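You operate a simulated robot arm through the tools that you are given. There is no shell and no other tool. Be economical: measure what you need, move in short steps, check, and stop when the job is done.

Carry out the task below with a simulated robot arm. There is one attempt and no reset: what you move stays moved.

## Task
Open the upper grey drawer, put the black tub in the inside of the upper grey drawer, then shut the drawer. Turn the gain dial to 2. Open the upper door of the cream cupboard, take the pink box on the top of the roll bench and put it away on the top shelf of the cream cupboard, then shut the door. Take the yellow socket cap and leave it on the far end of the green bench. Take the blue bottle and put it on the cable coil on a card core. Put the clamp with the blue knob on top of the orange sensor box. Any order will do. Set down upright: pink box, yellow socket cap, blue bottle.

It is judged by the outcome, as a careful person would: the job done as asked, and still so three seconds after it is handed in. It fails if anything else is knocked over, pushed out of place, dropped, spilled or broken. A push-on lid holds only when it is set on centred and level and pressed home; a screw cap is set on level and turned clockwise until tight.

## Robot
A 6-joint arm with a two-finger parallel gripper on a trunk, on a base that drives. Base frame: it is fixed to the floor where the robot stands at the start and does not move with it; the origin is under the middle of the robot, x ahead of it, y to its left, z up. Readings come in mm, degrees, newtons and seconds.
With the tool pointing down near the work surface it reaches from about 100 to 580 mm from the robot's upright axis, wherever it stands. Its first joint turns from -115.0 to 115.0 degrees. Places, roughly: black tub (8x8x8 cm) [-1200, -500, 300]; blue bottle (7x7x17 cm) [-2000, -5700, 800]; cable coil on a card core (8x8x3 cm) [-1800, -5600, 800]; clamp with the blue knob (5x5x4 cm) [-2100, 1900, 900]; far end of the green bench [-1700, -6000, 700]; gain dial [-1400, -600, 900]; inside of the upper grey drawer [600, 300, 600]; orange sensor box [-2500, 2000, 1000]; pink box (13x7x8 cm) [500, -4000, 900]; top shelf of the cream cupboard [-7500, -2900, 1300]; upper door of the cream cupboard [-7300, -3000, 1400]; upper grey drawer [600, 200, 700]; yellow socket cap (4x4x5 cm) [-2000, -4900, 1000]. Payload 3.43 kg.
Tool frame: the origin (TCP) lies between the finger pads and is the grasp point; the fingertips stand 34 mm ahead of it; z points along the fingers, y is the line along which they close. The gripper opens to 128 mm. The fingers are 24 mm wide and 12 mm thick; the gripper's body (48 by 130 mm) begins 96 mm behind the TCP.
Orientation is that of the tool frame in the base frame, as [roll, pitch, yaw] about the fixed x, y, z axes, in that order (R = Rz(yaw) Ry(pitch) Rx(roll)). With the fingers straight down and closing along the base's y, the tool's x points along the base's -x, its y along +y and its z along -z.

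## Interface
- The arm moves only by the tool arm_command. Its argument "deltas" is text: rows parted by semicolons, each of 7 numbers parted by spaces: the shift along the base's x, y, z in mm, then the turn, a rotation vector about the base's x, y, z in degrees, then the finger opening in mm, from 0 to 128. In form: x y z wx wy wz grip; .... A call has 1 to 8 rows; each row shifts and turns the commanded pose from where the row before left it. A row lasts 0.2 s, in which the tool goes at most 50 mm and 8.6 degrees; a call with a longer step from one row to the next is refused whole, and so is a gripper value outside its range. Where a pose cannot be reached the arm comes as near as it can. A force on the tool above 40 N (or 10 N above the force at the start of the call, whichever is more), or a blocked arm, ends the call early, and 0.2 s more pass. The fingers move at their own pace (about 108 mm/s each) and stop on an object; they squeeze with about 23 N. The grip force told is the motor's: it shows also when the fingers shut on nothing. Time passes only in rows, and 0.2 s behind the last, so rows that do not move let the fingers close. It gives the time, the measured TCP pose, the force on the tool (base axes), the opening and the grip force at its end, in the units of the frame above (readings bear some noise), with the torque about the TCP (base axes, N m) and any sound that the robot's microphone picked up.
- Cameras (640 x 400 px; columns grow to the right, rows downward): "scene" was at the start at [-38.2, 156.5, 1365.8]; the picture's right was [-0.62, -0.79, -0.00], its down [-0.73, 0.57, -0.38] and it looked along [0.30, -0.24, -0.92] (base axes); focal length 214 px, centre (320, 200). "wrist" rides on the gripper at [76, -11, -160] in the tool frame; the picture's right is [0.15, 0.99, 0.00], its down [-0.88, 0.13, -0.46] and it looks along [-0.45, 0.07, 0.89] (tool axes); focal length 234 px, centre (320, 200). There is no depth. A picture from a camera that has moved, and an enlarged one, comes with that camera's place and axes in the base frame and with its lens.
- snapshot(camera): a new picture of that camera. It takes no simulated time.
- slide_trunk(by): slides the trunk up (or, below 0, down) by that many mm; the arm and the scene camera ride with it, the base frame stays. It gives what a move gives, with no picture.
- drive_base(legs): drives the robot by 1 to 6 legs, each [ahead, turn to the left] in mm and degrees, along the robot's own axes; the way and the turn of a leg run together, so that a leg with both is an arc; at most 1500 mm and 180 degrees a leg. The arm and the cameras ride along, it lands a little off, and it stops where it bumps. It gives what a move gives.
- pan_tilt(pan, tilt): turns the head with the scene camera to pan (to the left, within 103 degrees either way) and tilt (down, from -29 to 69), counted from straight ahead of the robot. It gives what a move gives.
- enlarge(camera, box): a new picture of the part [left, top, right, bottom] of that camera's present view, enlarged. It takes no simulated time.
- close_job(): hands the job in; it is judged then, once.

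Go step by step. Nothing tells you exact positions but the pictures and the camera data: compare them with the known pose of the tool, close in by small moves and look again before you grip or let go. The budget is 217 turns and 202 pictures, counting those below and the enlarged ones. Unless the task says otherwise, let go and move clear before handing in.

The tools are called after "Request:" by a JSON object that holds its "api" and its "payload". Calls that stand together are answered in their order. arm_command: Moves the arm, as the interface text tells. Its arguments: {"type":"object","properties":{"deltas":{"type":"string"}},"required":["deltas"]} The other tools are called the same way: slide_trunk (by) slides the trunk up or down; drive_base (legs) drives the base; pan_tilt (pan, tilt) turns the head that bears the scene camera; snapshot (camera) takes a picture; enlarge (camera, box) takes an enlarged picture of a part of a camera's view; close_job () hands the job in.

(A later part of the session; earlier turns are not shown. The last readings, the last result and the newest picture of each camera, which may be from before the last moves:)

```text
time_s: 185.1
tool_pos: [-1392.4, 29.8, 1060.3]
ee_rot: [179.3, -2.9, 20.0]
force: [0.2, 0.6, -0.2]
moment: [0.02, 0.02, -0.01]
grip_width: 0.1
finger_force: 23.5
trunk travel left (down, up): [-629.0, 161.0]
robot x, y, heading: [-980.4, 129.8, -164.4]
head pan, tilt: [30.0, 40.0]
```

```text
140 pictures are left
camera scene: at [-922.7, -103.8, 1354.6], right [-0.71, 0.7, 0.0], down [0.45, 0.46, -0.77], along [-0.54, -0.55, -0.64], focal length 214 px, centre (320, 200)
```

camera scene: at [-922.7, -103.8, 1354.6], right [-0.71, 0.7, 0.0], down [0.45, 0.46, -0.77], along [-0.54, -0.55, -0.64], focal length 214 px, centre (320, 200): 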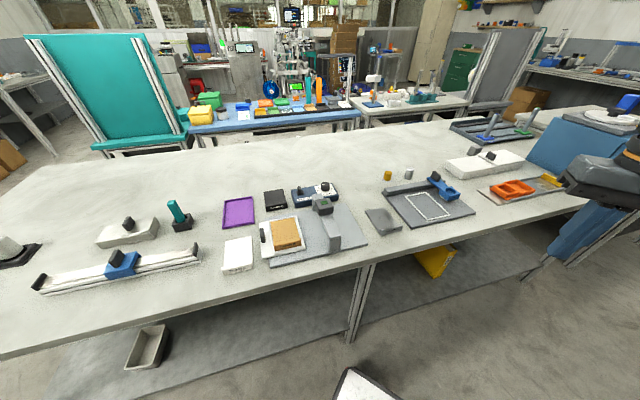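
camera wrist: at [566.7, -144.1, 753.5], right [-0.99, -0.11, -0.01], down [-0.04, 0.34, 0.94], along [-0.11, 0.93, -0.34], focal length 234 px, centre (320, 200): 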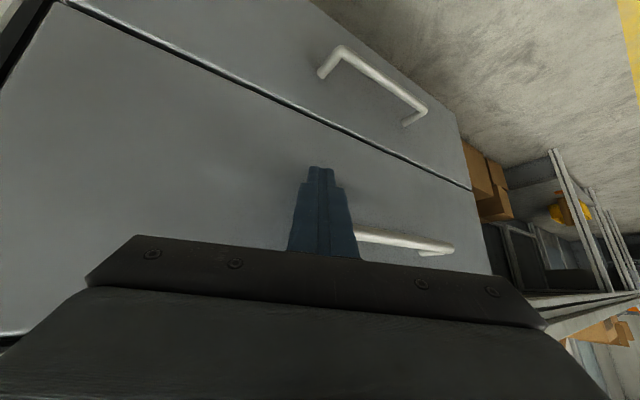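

The device near (315, 192) should carry the gain dial. Zoom in.

Request:
{"api": "enlarge", "payload": {"camera": "scene", "box": [250, 165, 380, 245]}}

```text
4.92 times, centred on (315, 205) of scene
camera zoom: at [-922.7, -103.8, 1354.6], right [-0.71, 0.7, 0.0], down [0.45, 0.46, -0.77], along [-0.54, -0.55, -0.64], focal length 1056 px, centre (345, 175)
```

zoom: 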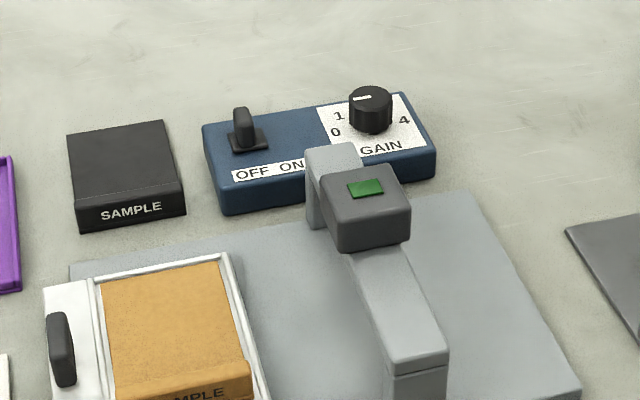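

The knob is at about (-1352, -515, 920) on the blue box. I'll face the bench squarely, move closer, and bring the wrist camera above the dial.

Request:
{"api": "drive_base", "payload": {"legs": [[0, 47.5], [145, 0]]}}

Request:
{"api": "arm_command", "payload": {"deltas": "-13 -26 0 0 0 0 60;-13 -26 0 0 0 0 60;-13 -26 0 0 0 0 60"}}

Request:
{"api": "snapshot", "payload": {"camera": "wrist"}}

Request:
{"api": "snapshot", "payload": {"camera": "scene"}}

```text
time_s: 188.6
tool_pos: [-1253.7, -367.7, 1061.9]
ee_rot: [179.3, -2.8, 67.2]
force: [-0.4, -0.7, 0.4]
moment: [0.0, 0.01, -0.02]
grip_width: 0.0
finger_force: 22.3
trunk travel left (down, up): [-629.0, 161.0]
robot x, y, heading: [-1042.4, 0.6, -117.2]
head pan, tilt: [30.0, 40.0]
```

```text
time_s: 189.4
tool_pos: [-1293.1, -444.7, 1061.3]
ee_rot: [179.4, -2.7, 67.0]
force: [0.8, -0.3, 0.6]
moment: [-0.02, 0.02, -0.02]
grip_width: 60.1
finger_force: 0.1
trunk travel left (down, up): [-629.0, 161.0]
robot x, y, heading: [-1043.9, 2.1, -117.1]
head pan, tilt: [30.0, 40.0]
```

```text
138 pictures are left
camera wrist: at [-1278.6, -377.0, 1224.6], right [0.97, -0.25, 0.02], down [-0.24, -0.88, 0.41], along [-0.09, -0.4, -0.91], focal length 234 px, centre (320, 200)
```

wrist: 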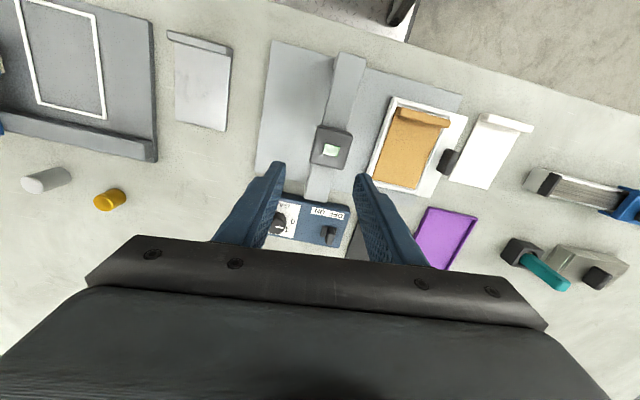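

```text
137 pictures are left
camera scene: at [-838.9, -114.4, 1354.6], right [-1.0, -0.05, 0.0], down [-0.03, 0.64, -0.77], along [0.04, -0.77, -0.64], focal length 214 px, centre (320, 200)
```

scene: 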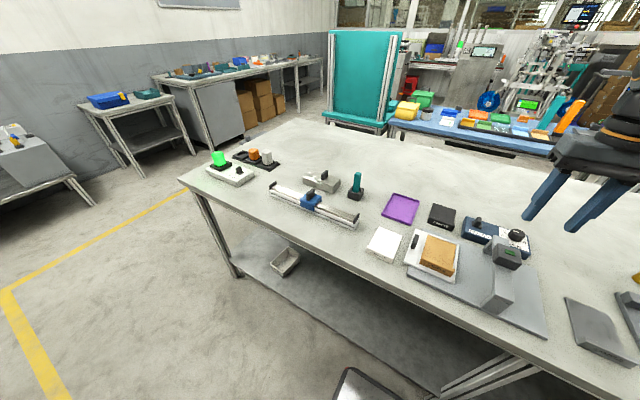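

The dial is at about (-1386, -545, 890). Move above it with the fingers open to view the scale.

Request:
{"api": "arm_command", "payload": {"deltas": "-23 -24 0 0 0 0 80;-23 -24 0 0 0 0 80;-23 -24 -10 0 0 0 80;-22 -24 -10 0 0 0 80;0 0 0 0 0 0 80"}}

Request:
{"api": "enlarge", "payload": {"camera": "wrist", "box": [240, 100, 400, 200]}}

```text
time_s: 190.6
tool_pos: [-1384.5, -540.8, 1041.5]
ee_rot: [179.3, -2.9, 67.1]
force: [-0.1, 0.1, -0.3]
moment: [-0.01, 0.01, 0.01]
grip_width: 79.8
finger_force: 0.0
trunk travel left (down, up): [-629.0, 161.0]
robot x, y, heading: [-1048.5, 2.3, -117.4]
head pan, tilt: [30.0, 40.0]
```

```text
4.00 times, centred on (320, 150) of wrist
camera zoom: at [-1368.9, -473.6, 1204.7], right [0.97, -0.25, 0.02], down [-0.24, -0.88, 0.41], along [-0.09, -0.4, -0.91], focal length 937 px, centre (320, 400)
```

zoom: 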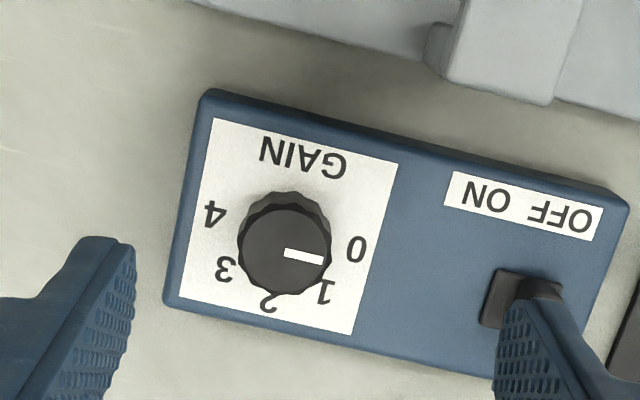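

The pointer is now on 0, and 2 lies about 97° clockwise (seen from above). I'll pre-rotate the gripper +48° and centre it over the knob.

Request:
{"api": "arm_command", "payload": {"deltas": "-2 -2 -10 -0.5 0.22 8 60;-2 -2 -10 -0.5 0.22 8 60;-2 -2 -10 -0.5 0.22 8 60;-2 -2 -10 -0.5 0.22 8 60;-2 -2 -10 -0.5 0.22 8 60;-2 -2 -10 -0.2 0.2 8 60;0 0 0 0 0 0 60"}}

Request:
{"api": "snapshot", "payload": {"camera": "wrist"}}

```text
time_s: 192.2
tool_pos: [-1395.2, -554.6, 979.6]
ee_rot: [-179.5, -0.2, 115.3]
force: [-0.8, 0.2, -0.2]
moment: [0.0, -0.02, 0.02]
grip_width: 59.9
finger_force: 0.0
trunk travel left (down, up): [-629.0, 161.0]
robot x, y, heading: [-1045.2, 4.4, -117.0]
head pan, tilt: [30.0, 40.0]
```

```text
135 pictures are left
camera wrist: at [-1435.0, -490.1, 1139.9], right [0.83, 0.55, -0.01], down [0.5, -0.74, 0.45], along [0.24, -0.38, -0.89], focal length 234 px, centre (320, 200)
```

wrist: 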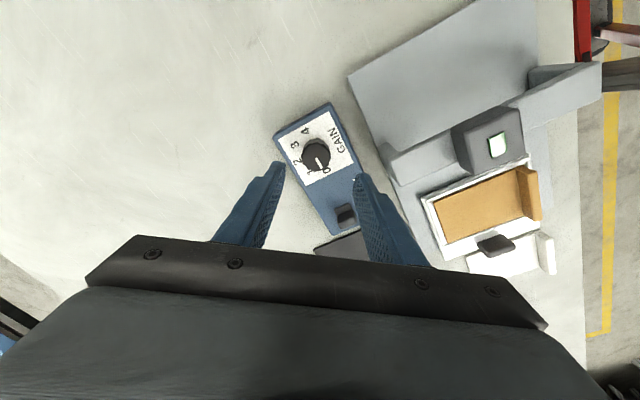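

Knob top is at about (-1399, -558, 874). Descend, checking height.

Request:
{"api": "arm_command", "payload": {"deltas": "-2 -2 -25 0 0 0 60;-2 -1 -25 0 0 0 60;0 0 -20 0 0 0 60;0 0 -10 0 0 0 60;0 0 0 0 0 0 60"}}

Request:
{"api": "snapshot", "payload": {"camera": "wrist"}}

Request:
{"api": "enlarge", "payload": {"camera": "scene", "box": [450, 180, 590, 270]}}

```text
time_s: 193.4
tool_pos: [-1400.2, -556.5, 900.4]
ee_rot: [-179.5, -0.2, 115.1]
force: [0.0, -0.1, 0.4]
moment: [-0.03, 0.02, 0.02]
grip_width: 59.8
finger_force: 0.1
trunk travel left (down, up): [-629.0, 161.0]
robot x, y, heading: [-1046.9, 2.7, -117.0]
head pan, tilt: [30.0, 40.0]
```

```text
134 pictures are left
camera wrist: at [-1439.9, -491.8, 1059.7], right [0.83, 0.55, -0.01], down [0.5, -0.74, 0.45], along [0.24, -0.38, -0.89], focal length 234 px, centre (320, 200)
```

wrist: 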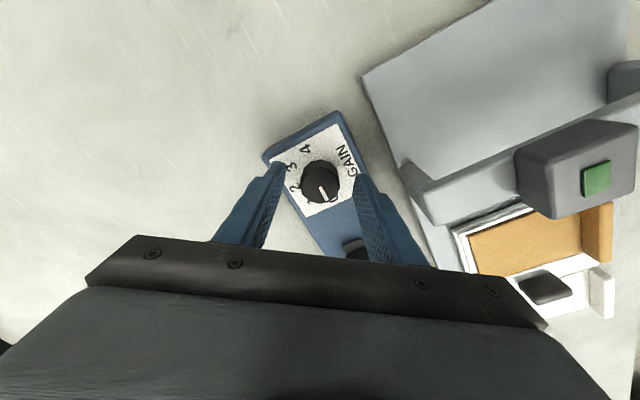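

```text
4.44 times, centred on (520, 225) of scene
camera zoom: at [-839.1, -114.9, 1354.6], right [-1.0, -0.05, 0.0], down [-0.03, 0.64, -0.77], along [0.04, -0.77, -0.64], focal length 953 px, centre (-569, 89)
```

zoom: 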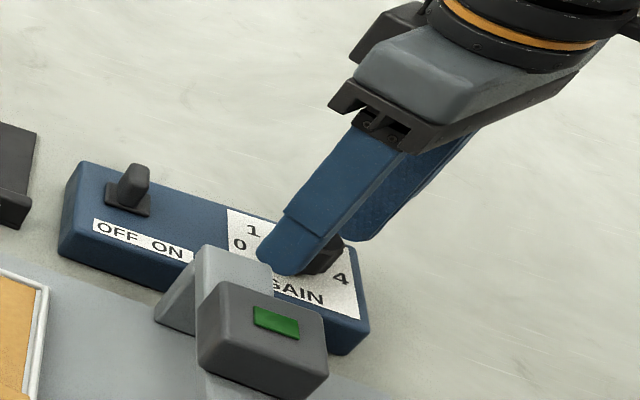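

Tips straddle the knob. Lower a few mm and close gently.

Request:
{"api": "arm_command", "payload": {"deltas": "0 0 -3 0 0 0 60;0 0 -3 0 0 0 60;0 0 0 0 0 0 60;0 0 0 0 0 0 25;0 0 0 0 0 0 10;0 0 0 0 0 0 10;0 0 0 0 0 0 10"}}

Request:
{"api": "snapshot", "payload": {"camera": "wrist"}}

```text
time_s: 195.0
tool_pos: [-1399.5, -556.6, 894.3]
ee_rot: [-179.6, -0.2, 115.0]
force: [1.2, 0.3, 1.7]
moment: [0.27, -0.62, 0.02]
grip_width: 33.4
finger_force: 45.2
trunk travel left (down, up): [-629.0, 161.0]
robot x, y, heading: [-1046.2, 0.3, -117.0]
head pan, tilt: [30.0, 40.0]
```

```text
132 pictures are left
camera wrist: at [-1439.1, -492.7, 1054.0], right [0.83, 0.55, -0.01], down [0.5, -0.74, 0.45], along [0.24, -0.38, -0.89], focal length 234 px, centre (320, 200)
```

wrist: 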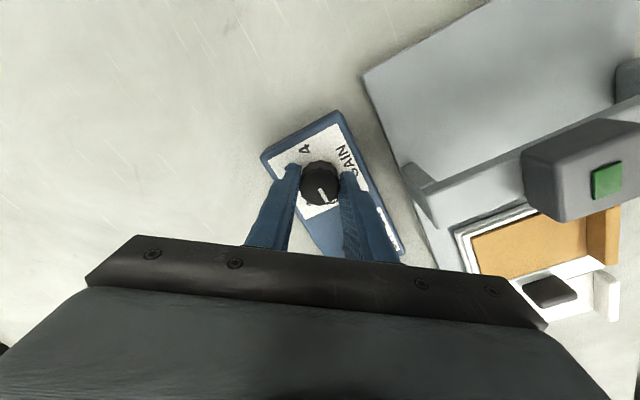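

Gripped the knob. Turn clockwise 96°.

Request:
{"api": "arm_command", "payload": {"deltas": "0 0 0 0 0 -8 10;0 0 0 0 0 -8 10;0 0 0 0 0 -8 10;0 0 0 0 0 -8 10;0 0 0 0 0 -8 10;0 0 0 0 0 -8 10"}}

Request:
{"api": "arm_command", "payload": {"deltas": "0 0 0 0 0 -8 10;0 0 0 0 0 -8 10;0 0 0 0 0 -8 10;0 0 0 0 0 -8 10;0 0 0 0 0 -8 10;0 0 0 0 0 -8 10;0 0 0 0 0 0 10"}}

Request:
{"api": "enlarge", "payload": {"camera": "wrist", "box": [240, 100, 400, 240]}}

```text
time_s: 196.4
tool_pos: [-1396.9, -558.4, 893.9]
ee_rot: [-179.5, -0.4, 67.0]
force: [35.2, -2.6, -3.1]
moment: [-0.61, -1.22, 0.06]
grip_width: 33.1
finger_force: 45.3
trunk travel left (down, up): [-629.0, 161.0]
robot x, y, heading: [-1047.0, 0.7, -117.1]
head pan, tilt: [30.0, 40.0]
```

```text
time_s: 197.2
tool_pos: [-1396.8, -557.9, 894.8]
ee_rot: [-179.6, -0.3, 47.4]
force: [10.8, -3.5, 1.9]
moment: [-0.7, -1.01, 0.02]
grip_width: 33.1
finger_force: 44.4
trunk travel left (down, up): [-629.0, 161.0]
robot x, y, heading: [-1042.2, -2.9, -117.2]
head pan, tilt: [30.0, 40.0]
stopped in row 3: the force on the tool passed its limit at 46 N (the readings are from after the stop); the commanded pose is now the measured one
```

```text
2.86 times, centred on (320, 170) of wrist
camera zoom: at [-1353.1, -495.5, 1054.1], right [0.83, -0.56, -0.01], down [-0.5, -0.74, 0.45], along [-0.26, -0.37, -0.89], focal length 669 px, centre (320, 286)
```

zoom: 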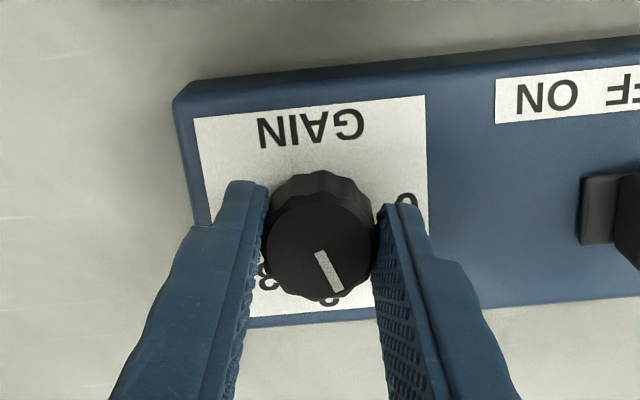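

It turned about 68° with some lateral force build-up; about 24° remains. Continue.

Request:
{"api": "arm_command", "payload": {"deltas": "1 0 0 0 0 -6 10;1 0 0 0 0 -6 10;0 0 0 0 0 -6 10;0 0 0 0 0 -6 10;0 0 0 0 0 0 10"}}

Request:
{"api": "enlarge", "payload": {"camera": "wrist", "box": [240, 100, 400, 240]}}

```text
time_s: 198.4
tool_pos: [-1397.1, -558.7, 894.2]
ee_rot: [-179.6, -0.3, 23.3]
force: [0.5, -6.2, -2.6]
moment: [-0.94, 0.2, 0.0]
grip_width: 33.2
finger_force: 44.8
trunk travel left (down, up): [-629.0, 161.0]
robot x, y, heading: [-1046.3, -1.8, -117.0]
head pan, tilt: [30.0, 40.0]
```

```text
2.86 times, centred on (320, 170) of wrist
camera zoom: at [-1330.9, -519.2, 1054.1], right [0.53, -0.85, -0.01], down [-0.76, -0.47, 0.45], along [-0.39, -0.23, -0.89], focal length 669 px, centre (320, 286)
```

zoom: 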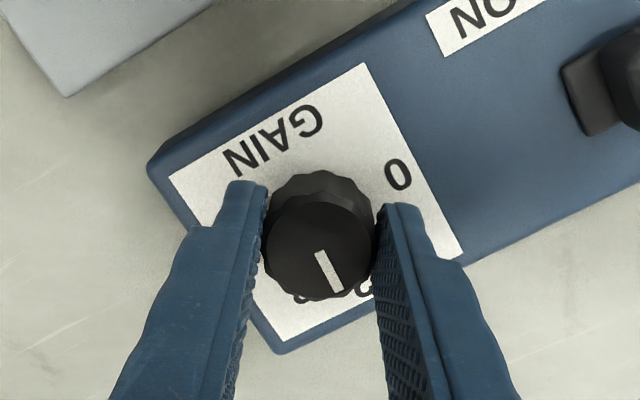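

The pointer appears aligned with 2. Release, rise and verify.

Request:
{"api": "arm_command", "payload": {"deltas": "0 0 0 0 0 0 40;0 0 0 0 0 0 60;0 0 0 0 0 0 60;0 0 30 0 0 0 60;0 0 40 0 0 0 60;0 0 40 0 0 0 80;0 0 40 0 0 0 80"}}

Request:
{"api": "enlarge", "payload": {"camera": "wrist", "box": [260, 80, 380, 190]}}

```text
time_s: 200.0
tool_pos: [-1397.1, -559.6, 1045.6]
ee_rot: [-179.6, -0.4, 23.4]
force: [-0.5, -0.7, 0.6]
moment: [0.01, -0.02, 0.03]
grip_width: 79.8
finger_force: 0.0
trunk travel left (down, up): [-629.0, 161.0]
robot x, y, heading: [-1048.1, -0.6, -116.9]
head pan, tilt: [30.0, 40.0]
```

```text
3.64 times, centred on (320, 135) of wrist
camera zoom: at [-1331.0, -519.7, 1204.6], right [0.53, -0.85, -0.01], down [-0.76, -0.47, 0.45], along [-0.38, -0.23, -0.89], focal length 852 px, centre (320, 436)
```

zoom: 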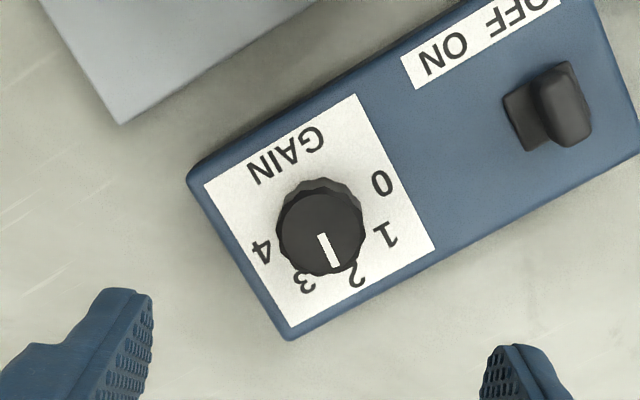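

Let me zoom more tightly to measure the pointer angle accurately.

Request:
{"api": "enlarge", "payload": {"camera": "wrist", "box": [295, 120, 345, 165]}}

```text
8.89 times, centred on (320, 142) of wrist
camera zoom: at [-1331.0, -519.7, 1204.6], right [0.53, -0.85, -0.01], down [-0.76, -0.47, 0.45], along [-0.38, -0.23, -0.89], focal length 2082 px, centre (320, 711)
```

zoom: 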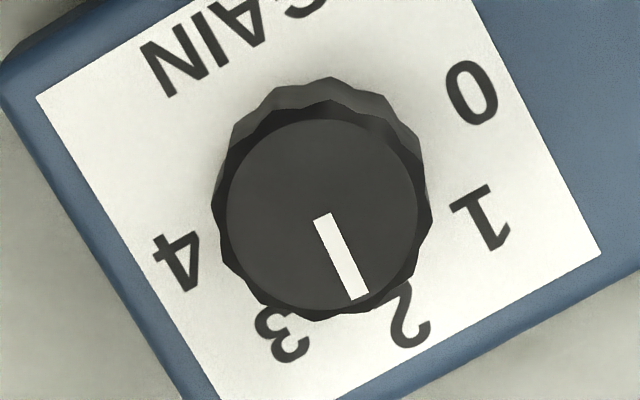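

The pointer is about 4–5° past 2. I'll regrip and nudge it back.

Request:
{"api": "arm_command", "payload": {"deltas": "0 0 -40 0 0 0 60;0 0 -40 0 0 0 60;0 0 -40 0 0 0 60;0 0 -31 0 0 0 60;0 0 0 0 0 0 60;0 0 0 0 0 0 25;0 0 0 0 0 0 10;0 0 0 0 0 0 10"}}

Request:
{"api": "arm_command", "payload": {"deltas": "0 0 0 0 0 2.5 10;0 0 0 0 0 2.5 10;0 0 0 0 0 0 10;0 0 0 0 0 0 40;0 0 0 0 0 0 60;0 0 0 0 0 0 60;0 0 40 0 0 0 60;0 0 40 0 0 0 60"}}

Request:
{"api": "arm_command", "payload": {"deltas": "0 0 40 0 0 0 80;0 0 31 0 0 0 80;0 0 0 0 0 0 80"}}

Request:
{"api": "enlarge", "payload": {"camera": "wrist", "box": [295, 120, 345, 165]}}

```text
time_s: 201.8
tool_pos: [-1395.9, -559.0, 893.1]
ee_rot: [-179.6, -0.4, 23.5]
force: [-0.3, 3.2, -5.1]
moment: [-1.26, 0.39, 0.0]
grip_width: 33.1
finger_force: 44.8
trunk travel left (down, up): [-629.0, 161.0]
robot x, y, heading: [-1041.2, -2.7, -117.1]
head pan, tilt: [30.0, 40.0]
```

```text
time_s: 203.6
tool_pos: [-1395.7, -558.9, 971.2]
ee_rot: [-179.6, -0.4, 28.3]
force: [-0.1, 0.0, 0.7]
moment: [0.03, -0.02, 0.01]
grip_width: 60.2
finger_force: 0.0
trunk travel left (down, up): [-629.0, 161.0]
robot x, y, heading: [-1044.8, 5.7, -117.2]
head pan, tilt: [30.0, 40.0]
```

```text
time_s: 204.4
tool_pos: [-1395.9, -558.4, 1044.0]
ee_rot: [-179.5, -0.3, 28.4]
force: [-0.6, -0.2, 0.1]
moment: [-0.05, -0.01, 0.01]
grip_width: 80.0
finger_force: 0.1
trunk travel left (down, up): [-629.0, 161.0]
robot x, y, heading: [-1046.7, -0.9, -116.8]
head pan, tilt: [30.0, 40.0]
```

```text
8.89 times, centred on (320, 142) of wrist
camera zoom: at [-1334.1, -513.7, 1203.8], right [0.6, -0.8, -0.01], down [-0.71, -0.54, 0.45], along [-0.36, -0.26, -0.89], focal length 2082 px, centre (320, 711)
```

zoom: 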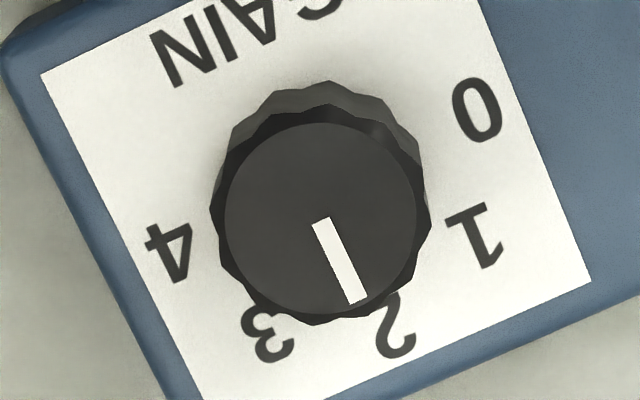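

The pointer is now aligned with 2. Next the clamp: retract the arm, back into the aisle and look along it.

Request:
{"api": "arm_command", "payload": {"deltas": "20 40 5 0 0 6 60;20 40 5 0 0 6 60;20 40 5 0 0 7 60;20 40 5 0 0 7 60;18 36 5 0 0 7 60;0 0 0 0 0 5 60"}}

Request:
{"api": "drive_base", "payload": {"legs": [[-220, 0], [0, -92]]}}

Request:
{"api": "pan_tilt", "payload": {"pan": -25, "tilt": 25}}

Request:
{"api": "snapshot", "payload": {"camera": "scene"}}

```text
time_s: 205.8
tool_pos: [-1300.4, -361.2, 1070.5]
ee_rot: [-179.7, -0.3, 66.5]
force: [1.0, 0.2, 0.6]
moment: [0.0, 0.01, 0.02]
grip_width: 60.0
finger_force: 0.1
trunk travel left (down, up): [-629.0, 161.0]
robot x, y, heading: [-1043.6, 1.7, -117.2]
head pan, tilt: [30.0, 40.0]
```

```text
time_s: 211.4
tool_pos: [-1295.4, 466.0, 1070.6]
ee_rot: [-179.6, -0.3, -26.3]
force: [0.4, 0.2, 0.4]
moment: [0.01, 0.0, 0.03]
grip_width: 59.9
finger_force: 0.1
trunk travel left (down, up): [-629.0, 161.0]
robot x, y, heading: [-946.9, 199.1, 150.1]
head pan, tilt: [30.0, 40.0]
```

```text
time_s: 212.6
tool_pos: [-1296.5, 466.7, 1069.7]
ee_rot: [-179.6, -0.2, -26.3]
force: [-0.2, 0.4, 0.9]
moment: [0.0, -0.02, 0.0]
grip_width: 60.1
finger_force: 0.1
trunk travel left (down, up): [-629.0, 161.0]
robot x, y, heading: [-944.6, 194.5, 150.3]
head pan, tilt: [-25.0, 25.0]
```

```text
126 pictures are left
camera scene: at [-1037.5, 65.4, 1377.9], right [0.82, 0.58, 0.0], down [0.24, -0.35, -0.91], along [-0.52, 0.74, -0.42], focal length 214 px, centre (320, 200)
```

scene: 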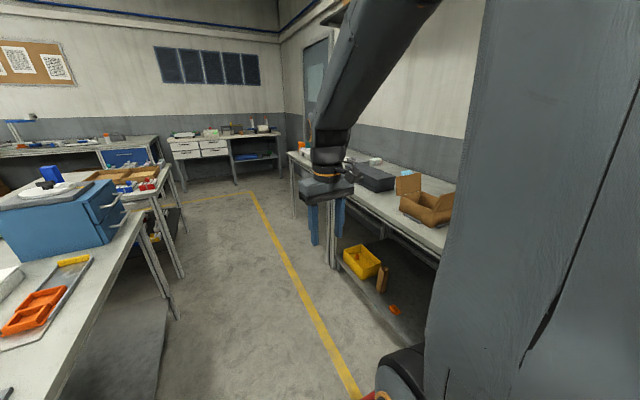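

The aisle is clear down to the far end. Drive along it to s≈-2750 and turn to face the wall-side bench.

Request:
{"api": "drive_base", "payload": {"legs": [[0, 1], [1000, 0], [830, 0], [0, -90]]}}

Request:
{"api": "pan_tilt", "payload": {"pan": 10, "tilt": 40}}

Request:
{"api": "snapshot", "payload": {"camera": "scene"}}

```text
time_s: 226.0
tool_pos: [-2289.4, 1418.5, 1069.9]
ee_rot: [-179.5, -0.3, -115.8]
force: [-0.1, -0.5, -0.8]
moment: [0.0, 0.0, -0.03]
grip_width: 59.9
finger_force: 0.2
trunk travel left (down, up): [-629.0, 161.0]
robot x, y, heading: [-2560.5, 1068.4, 60.8]
head pan, tilt: [-25.0, 25.0]
```

```text
time_s: 227.0
tool_pos: [-2290.4, 1419.4, 1070.0]
ee_rot: [-179.6, -0.3, -115.7]
force: [0.0, 0.7, -0.9]
moment: [-0.02, -0.02, 0.01]
grip_width: 59.9
finger_force: 0.1
trunk travel left (down, up): [-629.0, 161.0]
robot x, y, heading: [-2557.3, 1066.2, 60.9]
head pan, tilt: [10.0, 40.0]
```

```text
125 pictures are left
camera scene: at [-2735.2, 1179.6, 1354.7], right [0.94, -0.33, 0.0], down [-0.21, -0.61, -0.77], along [0.25, 0.72, -0.64], focal length 214 px, centre (320, 200)
```

scene: 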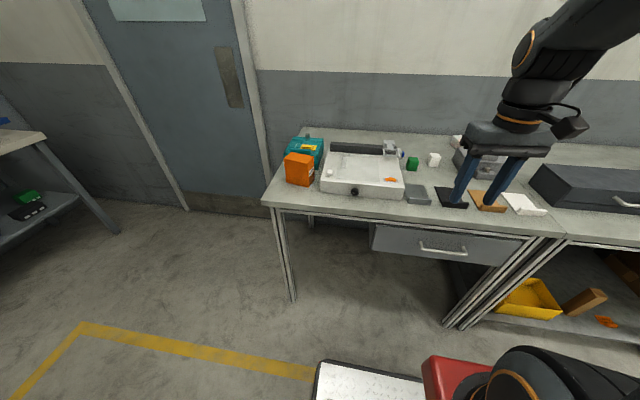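

I see the orange box at px (300,170). Zoom in to find the clamp.

Request:
{"api": "enlarge", "payload": {"camera": "scene", "box": [270, 115, 550, 225]}}

Request:
{"api": "snapshot", "payload": {"camera": "wrist"}}

```text
2.29 times, centred on (410, 170) of scene
camera zoom: at [-2735.2, 1179.6, 1354.7], right [0.94, -0.33, 0.0], down [-0.21, -0.61, -0.77], along [0.25, 0.72, -0.64], focal length 490 px, centre (114, 269)
```

zoom: 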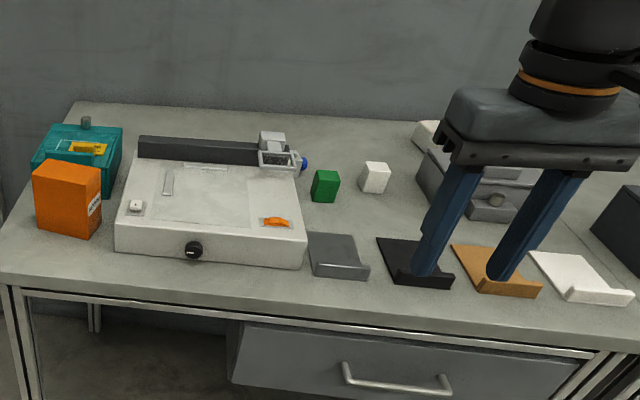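

```text
123 pictures are left
camera wrist: at [-2313.5, 1348.1, 1230.2], right [-0.95, 0.3, -0.01], down [0.26, 0.85, 0.45], along [0.14, 0.43, -0.89], focal length 234 px, centre (320, 200)
```

wrist: 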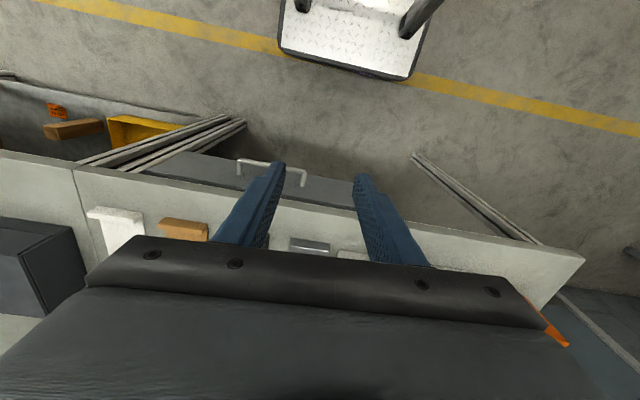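

The clamp sits at the end of the dark rail on the white instrument, at about (-2157, 1875, 920). Drive closer and bring the wrist camera over it.

Request:
{"api": "drive_base", "payload": {"legs": [[250, 0]]}}

Request:
{"api": "arm_command", "payload": {"deltas": "0 20 0 0 0 0 80;0 30 0 0 0 0 80;0 30 0 0 0 0 80;0 30 0 0 0 0 80"}}

Request:
{"api": "snapshot", "payload": {"camera": "wrist"}}

Request:
{"api": "snapshot", "payload": {"camera": "scene"}}

```text
time_s: 228.9
tool_pos: [-2165.3, 1642.5, 1070.2]
ee_rot: [-179.6, -0.3, -115.9]
force: [-0.5, -0.2, 0.0]
moment: [0.01, 0.0, 0.02]
grip_width: 60.0
finger_force: 0.0
trunk travel left (down, up): [-629.0, 161.0]
robot x, y, heading: [-2429.0, 1291.7, 60.6]
head pan, tilt: [10.0, 40.0]
```

```text
time_s: 229.9
tool_pos: [-2164.4, 1752.1, 1069.2]
ee_rot: [-179.6, -0.4, -115.9]
force: [0.1, -0.7, 0.5]
moment: [0.07, 0.0, -0.01]
grip_width: 80.2
finger_force: 0.0
trunk travel left (down, up): [-629.0, 161.0]
robot x, y, heading: [-2432.3, 1289.4, 60.9]
head pan, tilt: [10.0, 40.0]
```

```text
122 pictures are left
camera wrist: at [-2187.6, 1681.0, 1229.8], right [-0.95, 0.3, -0.01], down [0.26, 0.85, 0.45], along [0.14, 0.43, -0.89], focal length 234 px, centre (320, 200)
```

wrist: 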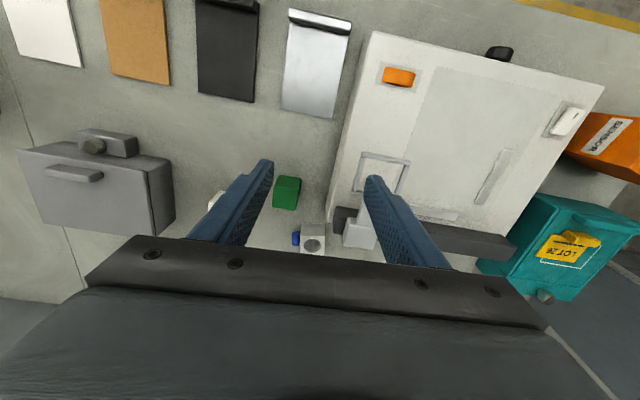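

```text
121 pictures are left
camera scene: at [-2610.1, 1402.4, 1354.7], right [0.94, -0.33, 0.0], down [-0.21, -0.61, -0.77], along [0.25, 0.72, -0.64], focal length 214 px, centre (320, 200)
```

scene: 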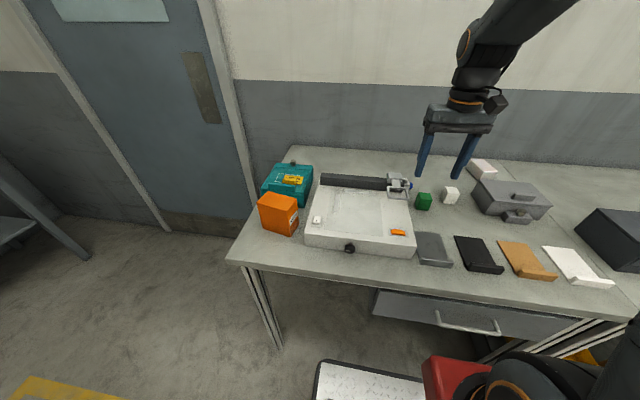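

Zoom on the clamp in both views.

Request:
{"api": "enlarge", "payload": {"camera": "scene", "box": [360, 155, 470, 230]}}

Request:
{"api": "enlarge", "payload": {"camera": "wrist", "box": [260, 130, 440, 260]}}

```text
5.33 times, centred on (415, 192) of scene
camera zoom: at [-2610.1, 1402.4, 1354.7], right [0.94, -0.33, 0.0], down [-0.21, -0.61, -0.77], along [0.25, 0.72, -0.64], focal length 1144 px, centre (-187, 240)
```

zoom: 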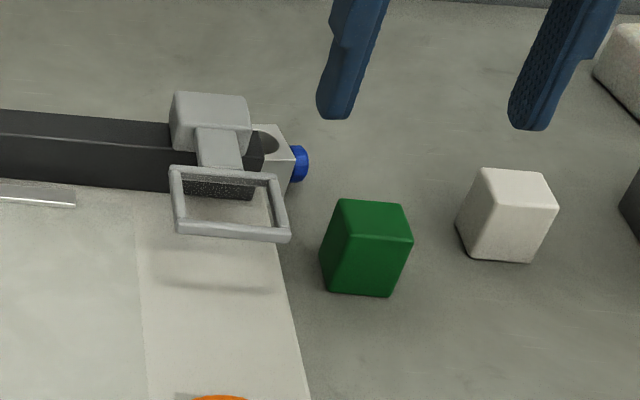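

```text
3.08 times, centred on (350, 195) of wrist
camera zoom: at [-2187.6, 1681.0, 1229.8], right [-0.95, 0.3, -0.01], down [0.26, 0.85, 0.45], along [0.14, 0.43, -0.89], focal length 720 px, centre (228, 215)
```

zoom: 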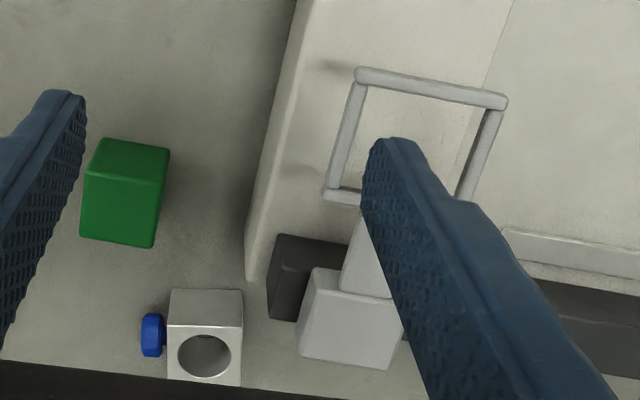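

The clamp is a small block (hole on top, blue knob on its right side) standing at about (-2103, 1904, 890). I'll yaw the gripper 87° to grip it front-to-back, and move above it.

Request:
{"api": "drive_base", "payload": {"legs": [[45, 0]]}}

Request:
{"api": "arm_command", "payload": {"deltas": "3 9 0 0 0 7.94 90;3 9 0 0 0 7.94 90;3 9 0 0 0 7.94 90;3 9 0 0 0 7.94 90;3 9 0 0 0 7.94 90;3 9 0 0 0 7.94 90"}}

Request:
{"api": "arm_command", "payload": {"deltas": "3 9 0 0 0 7.94 90;3 9 0 0 0 7.94 90;3 9 0 0 0 7.94 90;3 9 0 0 0 7.94 90;3 9 0 0 0 7.94 90;0 0 0 0 0 0 90"}}

Request:
{"api": "snapshot", "payload": {"camera": "wrist"}}

```text
time_s: 230.8
tool_pos: [-2142.6, 1792.6, 1069.2]
ee_rot: [-179.6, -0.3, -115.8]
force: [0.3, -0.1, 0.4]
moment: [0.02, -0.01, -0.03]
grip_width: 80.0
finger_force: 0.0
trunk travel left (down, up): [-629.0, 161.0]
robot x, y, heading: [-2406.4, 1330.2, 60.7]
head pan, tilt: [10.0, 40.0]
```

```text
time_s: 232.2
tool_pos: [-2125.1, 1846.0, 1070.2]
ee_rot: [-179.6, -0.3, -68.0]
force: [-1.1, -0.1, 0.0]
moment: [0.01, -0.03, 0.01]
grip_width: 90.0
finger_force: 0.1
trunk travel left (down, up): [-629.0, 161.0]
robot x, y, heading: [-2411.6, 1330.7, 60.8]
head pan, tilt: [10.0, 40.0]
```

```text
time_s: 233.6
tool_pos: [-2110.1, 1891.7, 1069.6]
ee_rot: [-179.6, -0.3, -28.4]
force: [-0.9, -0.2, -0.3]
moment: [0.01, -0.01, 0.01]
grip_width: 90.2
finger_force: 0.1
trunk travel left (down, up): [-629.0, 161.0]
robot x, y, heading: [-2408.0, 1332.6, 60.8]
head pan, tilt: [10.0, 40.0]
```

```text
118 pictures are left
camera wrist: at [-2038.2, 1864.9, 1229.8], right [-0.34, -0.94, -0.01], down [-0.84, 0.3, 0.45], along [-0.42, 0.16, -0.89], focal length 234 px, centre (320, 200)
```

wrist: 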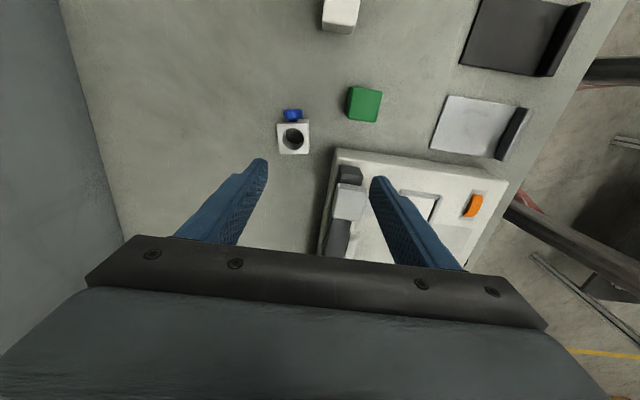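

Refined: block top centre at (-2094, 1929, 891), with the bench at about 850. Move over and descend partway.

Request:
{"api": "arm_command", "payload": {"deltas": "8 18 0 0 0 0 100;8 19 -20 0 0 0 100;0 0 -35 0 0 0 100;0 0 -35 0 0 0 100;0 0 0 0 0 0 100"}}

Request:
{"api": "snapshot", "payload": {"camera": "wrist"}}

```text
time_s: 234.8
tool_pos: [-2094.7, 1928.5, 978.8]
ee_rot: [-179.6, -0.3, -28.3]
force: [0.0, 1.2, 0.1]
moment: [0.0, 0.0, 0.01]
grip_width: 100.2
finger_force: 0.1
trunk travel left (down, up): [-629.0, 161.0]
robot x, y, heading: [-2410.4, 1327.0, 60.9]
head pan, tilt: [10.0, 40.0]
```

```text
117 pictures are left
camera wrist: at [-2023.3, 1901.7, 1138.5], right [-0.34, -0.94, -0.01], down [-0.84, 0.3, 0.45], along [-0.42, 0.16, -0.89], focal length 234 px, centre (320, 200)
```

wrist: 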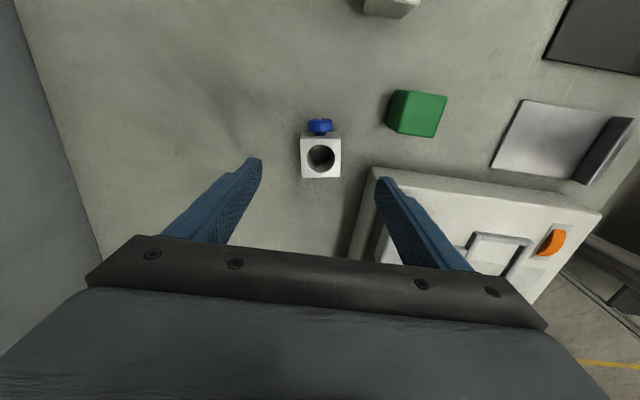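

Centred. The instrument's corner is near the front finger, so narrow the opening to 62 mm before descending.

Request:
{"api": "arm_command", "payload": {"deltas": "4 -2 0 0 0 0 62;0 0 0 0 0 0 62;0 0 -30 0 0 0 62;0 0 -20 0 0 0 62;0 0 0 0 0 0 62"}}

Request:
{"api": "snapshot", "payload": {"camera": "wrist"}}

Request:
{"api": "enlarge", "payload": {"camera": "scene", "box": [340, 130, 500, 220]}}

```text
time_s: 236.0
tool_pos: [-2089.4, 1928.3, 928.0]
ee_rot: [-179.6, -0.2, -28.4]
force: [0.1, 0.9, 0.0]
moment: [-0.01, 0.01, -0.02]
grip_width: 62.5
finger_force: 0.1
trunk travel left (down, up): [-629.0, 161.0]
robot x, y, heading: [-2412.5, 1327.8, 60.4]
head pan, tilt: [10.0, 40.0]
```

```text
116 pictures are left
camera wrist: at [-2017.8, 1900.3, 1088.2], right [-0.34, -0.94, -0.01], down [-0.84, 0.3, 0.45], along [-0.42, 0.16, -0.89], focal length 234 px, centre (320, 200)
```

wrist: 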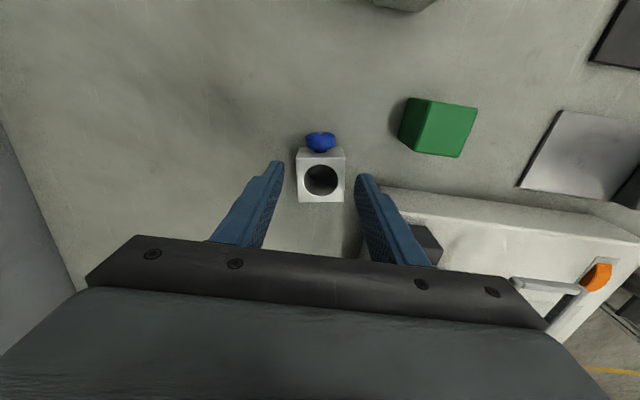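

```text
4.00 times, centred on (420, 175) of scene
camera zoom: at [-2587.8, 1442.6, 1354.6], right [0.94, -0.33, 0.0], down [-0.21, -0.61, -0.77], along [0.25, 0.72, -0.64], focal length 858 px, centre (-80, 300)
```

zoom: 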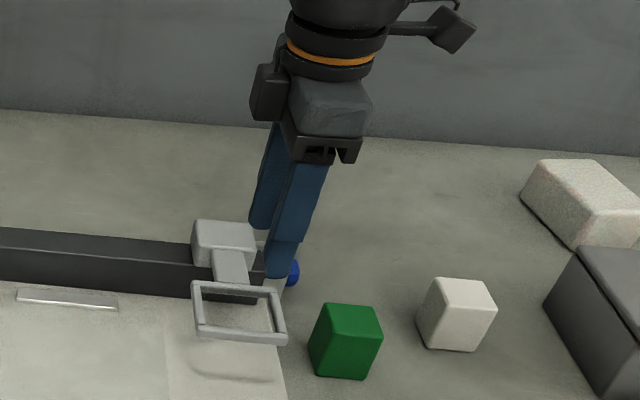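

Clear enough. Shift a few mm right, descend and grip.

Request:
{"api": "arm_command", "payload": {"deltas": "3 -2 -12 0 0 0 62;0 0 -12 0 0 0 62;0 0 -12 0 0 0 62;0 0 0 0 0 0 62;0 0 0 0 0 0 40;0 0 0 0 0 0 25;0 0 0 0 0 0 25"}}

Request:
{"api": "snapshot", "payload": {"camera": "wrist"}}

```text
time_s: 237.6
tool_pos: [-2087.8, 1924.7, 892.3]
ee_rot: [-179.6, -0.3, -28.5]
force: [0.6, -0.9, 1.4]
moment: [-0.03, 0.11, 0.03]
grip_width: 43.8
finger_force: 23.0
trunk travel left (down, up): [-629.0, 161.0]
robot x, y, heading: [-2409.4, 1331.7, 60.6]
head pan, tilt: [10.0, 40.0]
```

```text
114 pictures are left
camera wrist: at [-2015.2, 1898.1, 1052.8], right [-0.34, -0.94, -0.01], down [-0.84, 0.3, 0.45], along [-0.42, 0.16, -0.89], focal length 234 px, centre (320, 200)
```

wrist: 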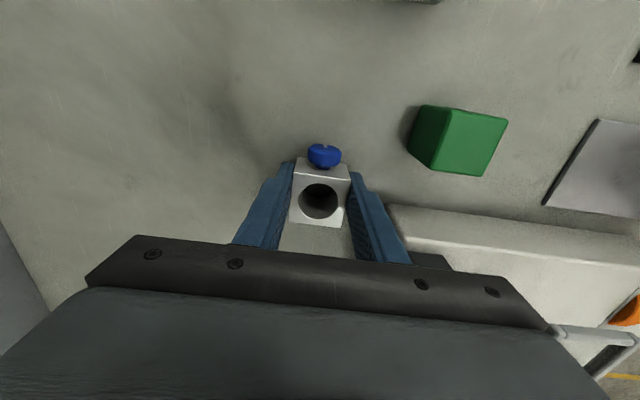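

Gripped at 43.8 mm. Lift and carry to above the orange box, whose top centre is about (-2575, 1861, 972).

Request:
{"api": "arm_command", "payload": {"deltas": "0 0 20 0 0 0 25;0 0 45 0 0 0 25;0 0 45 0 0 0 25;0 0 45 0 0 0 25;0 0 45 0 0 0 25"}}

Request:
{"api": "arm_command", "payload": {"deltas": "-48 -6.5 0 0 0 0 25;-48 -6.5 0 0 0 0 25;-48 -6.5 0 0 0 0 25;-48 -6.5 0 0 0 0 25;-48 -6.5 0 0 0 0 25;-48 -6.5 0 0 0 0 25;-48 -6.5 0 0 0 0 25"}}

Request:
{"api": "snapshot", "payload": {"camera": "wrist"}}

Request:
{"api": "snapshot", "payload": {"camera": "scene"}}

```text
time_s: 238.8
tool_pos: [-2086.3, 1923.5, 1094.8]
ee_rot: [-179.8, -0.2, -28.4]
force: [-0.1, -0.1, -1.5]
moment: [-0.03, -0.01, 0.0]
grip_width: 43.8
finger_force: 22.3
trunk travel left (down, up): [-629.0, 161.0]
robot x, y, heading: [-2410.9, 1330.9, 60.8]
head pan, tilt: [10.0, 40.0]
```

```text
time_s: 240.4
tool_pos: [-2423.5, 1878.2, 1095.8]
ee_rot: [-179.6, -0.3, -28.5]
force: [1.3, 0.6, -1.8]
moment: [0.0, 0.04, 0.0]
grip_width: 43.7
finger_force: 23.1
trunk travel left (down, up): [-629.0, 161.0]
robot x, y, heading: [-2408.9, 1328.4, 60.6]
head pan, tilt: [10.0, 40.0]
```

```text
113 pictures are left
camera wrist: at [-2351.2, 1851.6, 1255.5], right [-0.34, -0.94, -0.01], down [-0.84, 0.3, 0.45], along [-0.42, 0.16, -0.89], focal length 234 px, centre (320, 200)
```

wrist: 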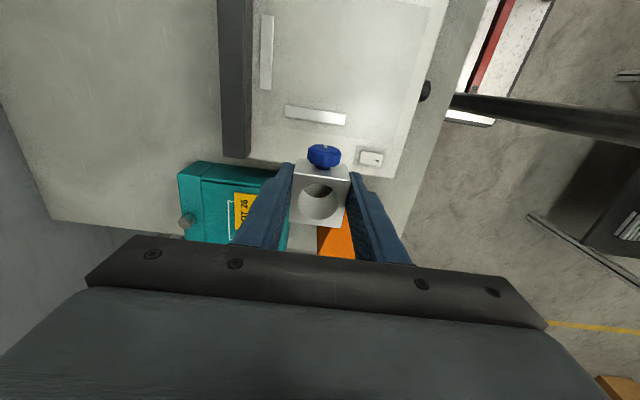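

```text
112 pictures are left
camera scene: at [-2587.3, 1442.9, 1354.7], right [0.94, -0.33, 0.0], down [-0.21, -0.61, -0.77], along [0.25, 0.72, -0.64], focal length 214 px, centre (320, 200)
```

scene: 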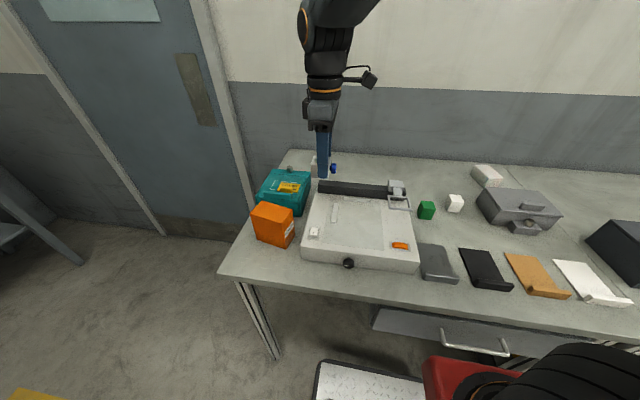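

Request:
{"api": "enlarge", "payload": {"camera": "scene", "box": [235, 160, 335, 260]}}

```text
4.00 times, centred on (285, 210) of scene
camera zoom: at [-2587.3, 1442.9, 1354.7], right [0.94, -0.33, 0.0], down [-0.21, -0.61, -0.77], along [0.25, 0.72, -0.64], focal length 858 px, centre (460, 160)
```

zoom: 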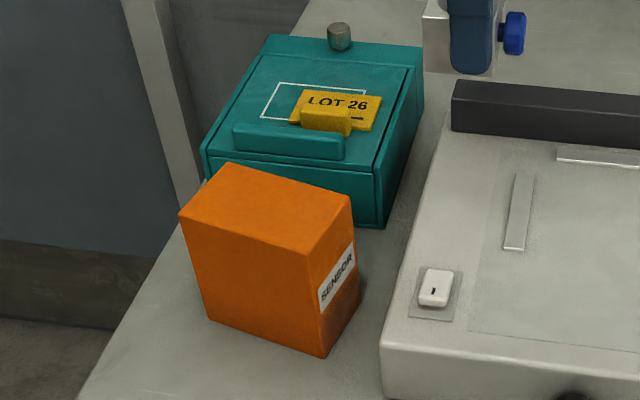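

The box top is at z≈956, centred at (-2572, 1889), 57×99 mm, rotated about 12°. Move over it, align and descend.

Request:
{"api": "arm_command", "payload": {"deltas": "-37 2.7 0 0 0 -3 25;-37 2.7 0 0 0 -3 25;-37 2.7 0 0 0 -3 25;-37.5 2.7 0 0 0 -3 25;0 0 -40 0 0 0 25;0 0 -30 0 0 0 25;0 0 0 0 0 0 25"}}

Request:
{"api": "snapshot", "payload": {"camera": "wrist"}}

Request:
{"api": "enlarge", "payload": {"camera": "scene", "box": [215, 130, 335, 260]}}

```text
time_s: 242.0
tool_pos: [-2569.8, 1892.7, 1024.9]
ee_rot: [-179.6, -0.2, -40.5]
force: [-0.2, 0.1, -0.8]
moment: [0.0, -0.01, -0.01]
grip_width: 43.8
finger_force: 23.1
trunk travel left (down, up): [-629.0, 161.0]
robot x, y, heading: [-2412.6, 1328.7, 60.5]
head pan, tilt: [10.0, 40.0]
```

```text
110 pictures are left
camera wrist: at [-2505.8, 1851.3, 1184.8], right [-0.53, -0.85, -0.01], down [-0.76, 0.47, 0.45], along [-0.38, 0.24, -0.89], focal length 234 px, centre (320, 200)
```

wrist: 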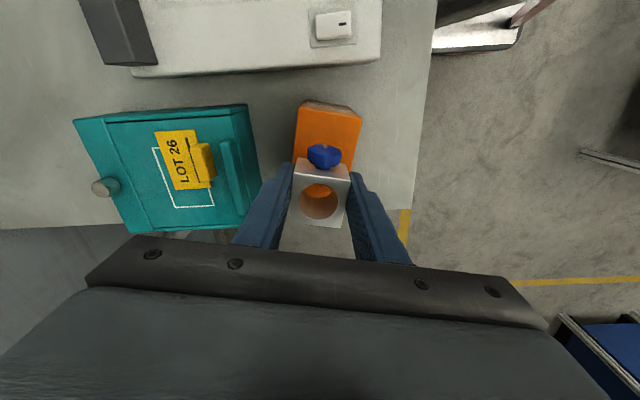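

```text
3.08 times, centred on (275, 195) of scene
camera zoom: at [-2587.9, 1442.7, 1354.6], right [0.94, -0.33, 0.0], down [-0.21, -0.61, -0.77], along [0.25, 0.72, -0.64], focal length 660 px, centre (458, 215)
```

zoom: 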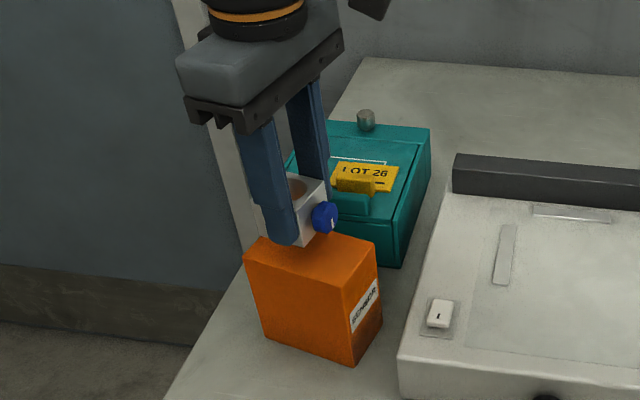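

Alignment is good. Nudge 5 mm and lower to contact.

Request:
{"api": "arm_command", "payload": {"deltas": "-1 -5 -8 0 0 0 25;0 0 -8 0 0 0 25;0 0 -4 0 0 0 25;0 0 -3 0 0 0 25;0 0 0 0 0 0 25"}}

Request:
{"api": "arm_command", "payload": {"deltas": "0 0 -2 0 0 0 25;0 0 -2 0 0 0 25;0 0 0 0 0 0 25"}}

Request:
{"api": "enlarge", "payload": {"camera": "scene", "box": [215, 130, 335, 260]}}

```text
time_s: 243.2
tool_pos: [-2572.2, 1885.2, 1003.1]
ee_rot: [-179.6, -0.2, -40.3]
force: [0.2, -2.4, 20.0]
moment: [-0.5, 0.27, 0.04]
grip_width: 43.7
finger_force: 23.3
trunk travel left (down, up): [-629.0, 161.0]
robot x, y, heading: [-2411.8, 1330.9, 60.4]
head pan, tilt: [10.0, 40.0]
```

```text
time_s: 244.0
tool_pos: [-2572.8, 1884.8, 997.2]
ee_rot: [-179.5, -0.2, -40.4]
force: [-2.6, 3.0, 16.7]
moment: [-0.14, 0.33, -0.06]
grip_width: 43.5
finger_force: 23.2
trunk travel left (down, up): [-629.0, 161.0]
robot x, y, heading: [-2412.7, 1332.3, 60.8]
head pan, tilt: [10.0, 40.0]
```

```text
3.08 times, centred on (275, 195) of scene
camera zoom: at [-2587.7, 1442.3, 1354.7], right [0.94, -0.33, 0.0], down [-0.21, -0.61, -0.77], along [0.25, 0.72, -0.64], focal length 660 px, centre (458, 215)
```

zoom: 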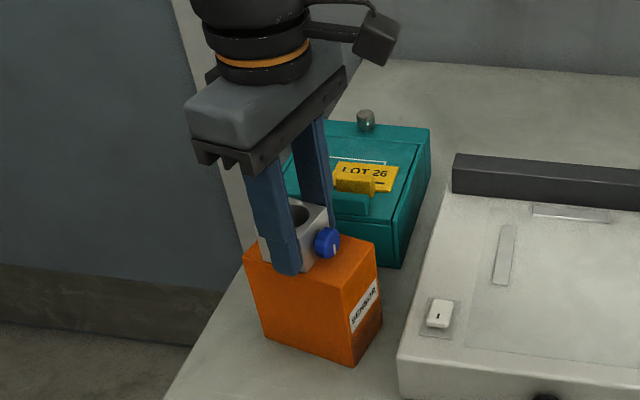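

It's resting on the box. Release and rise straight up.

Request:
{"api": "arm_command", "payload": {"deltas": "0 0 1 0 0 0 50;0 0 0 0 0 0 62;0 0 0 0 0 0 62;0 0 20 0 0 0 62;0 0 40 0 0 0 62;0 0 40 0 0 0 62"}}

Request:
{"api": "enlarge", "payload": {"camera": "scene", "box": [215, 130, 335, 260]}}

```text
time_s: 245.4
tool_pos: [-2572.3, 1886.6, 1097.3]
ee_rot: [-179.6, -0.4, -40.3]
force: [-0.4, 0.5, -0.9]
moment: [0.01, -0.01, 0.02]
grip_width: 62.1
finger_force: 0.0
trunk travel left (down, up): [-629.0, 161.0]
robot x, y, heading: [-2411.6, 1329.2, 60.6]
head pan, tilt: [10.0, 40.0]
```

```text
3.08 times, centred on (275, 195) of scene
camera zoom: at [-2588.0, 1443.0, 1354.6], right [0.94, -0.33, 0.0], down [-0.21, -0.61, -0.77], along [0.25, 0.72, -0.64], focal length 660 px, centre (458, 215)
```

zoom: 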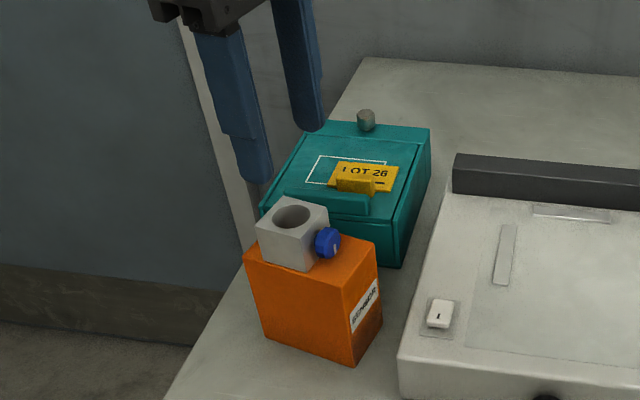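

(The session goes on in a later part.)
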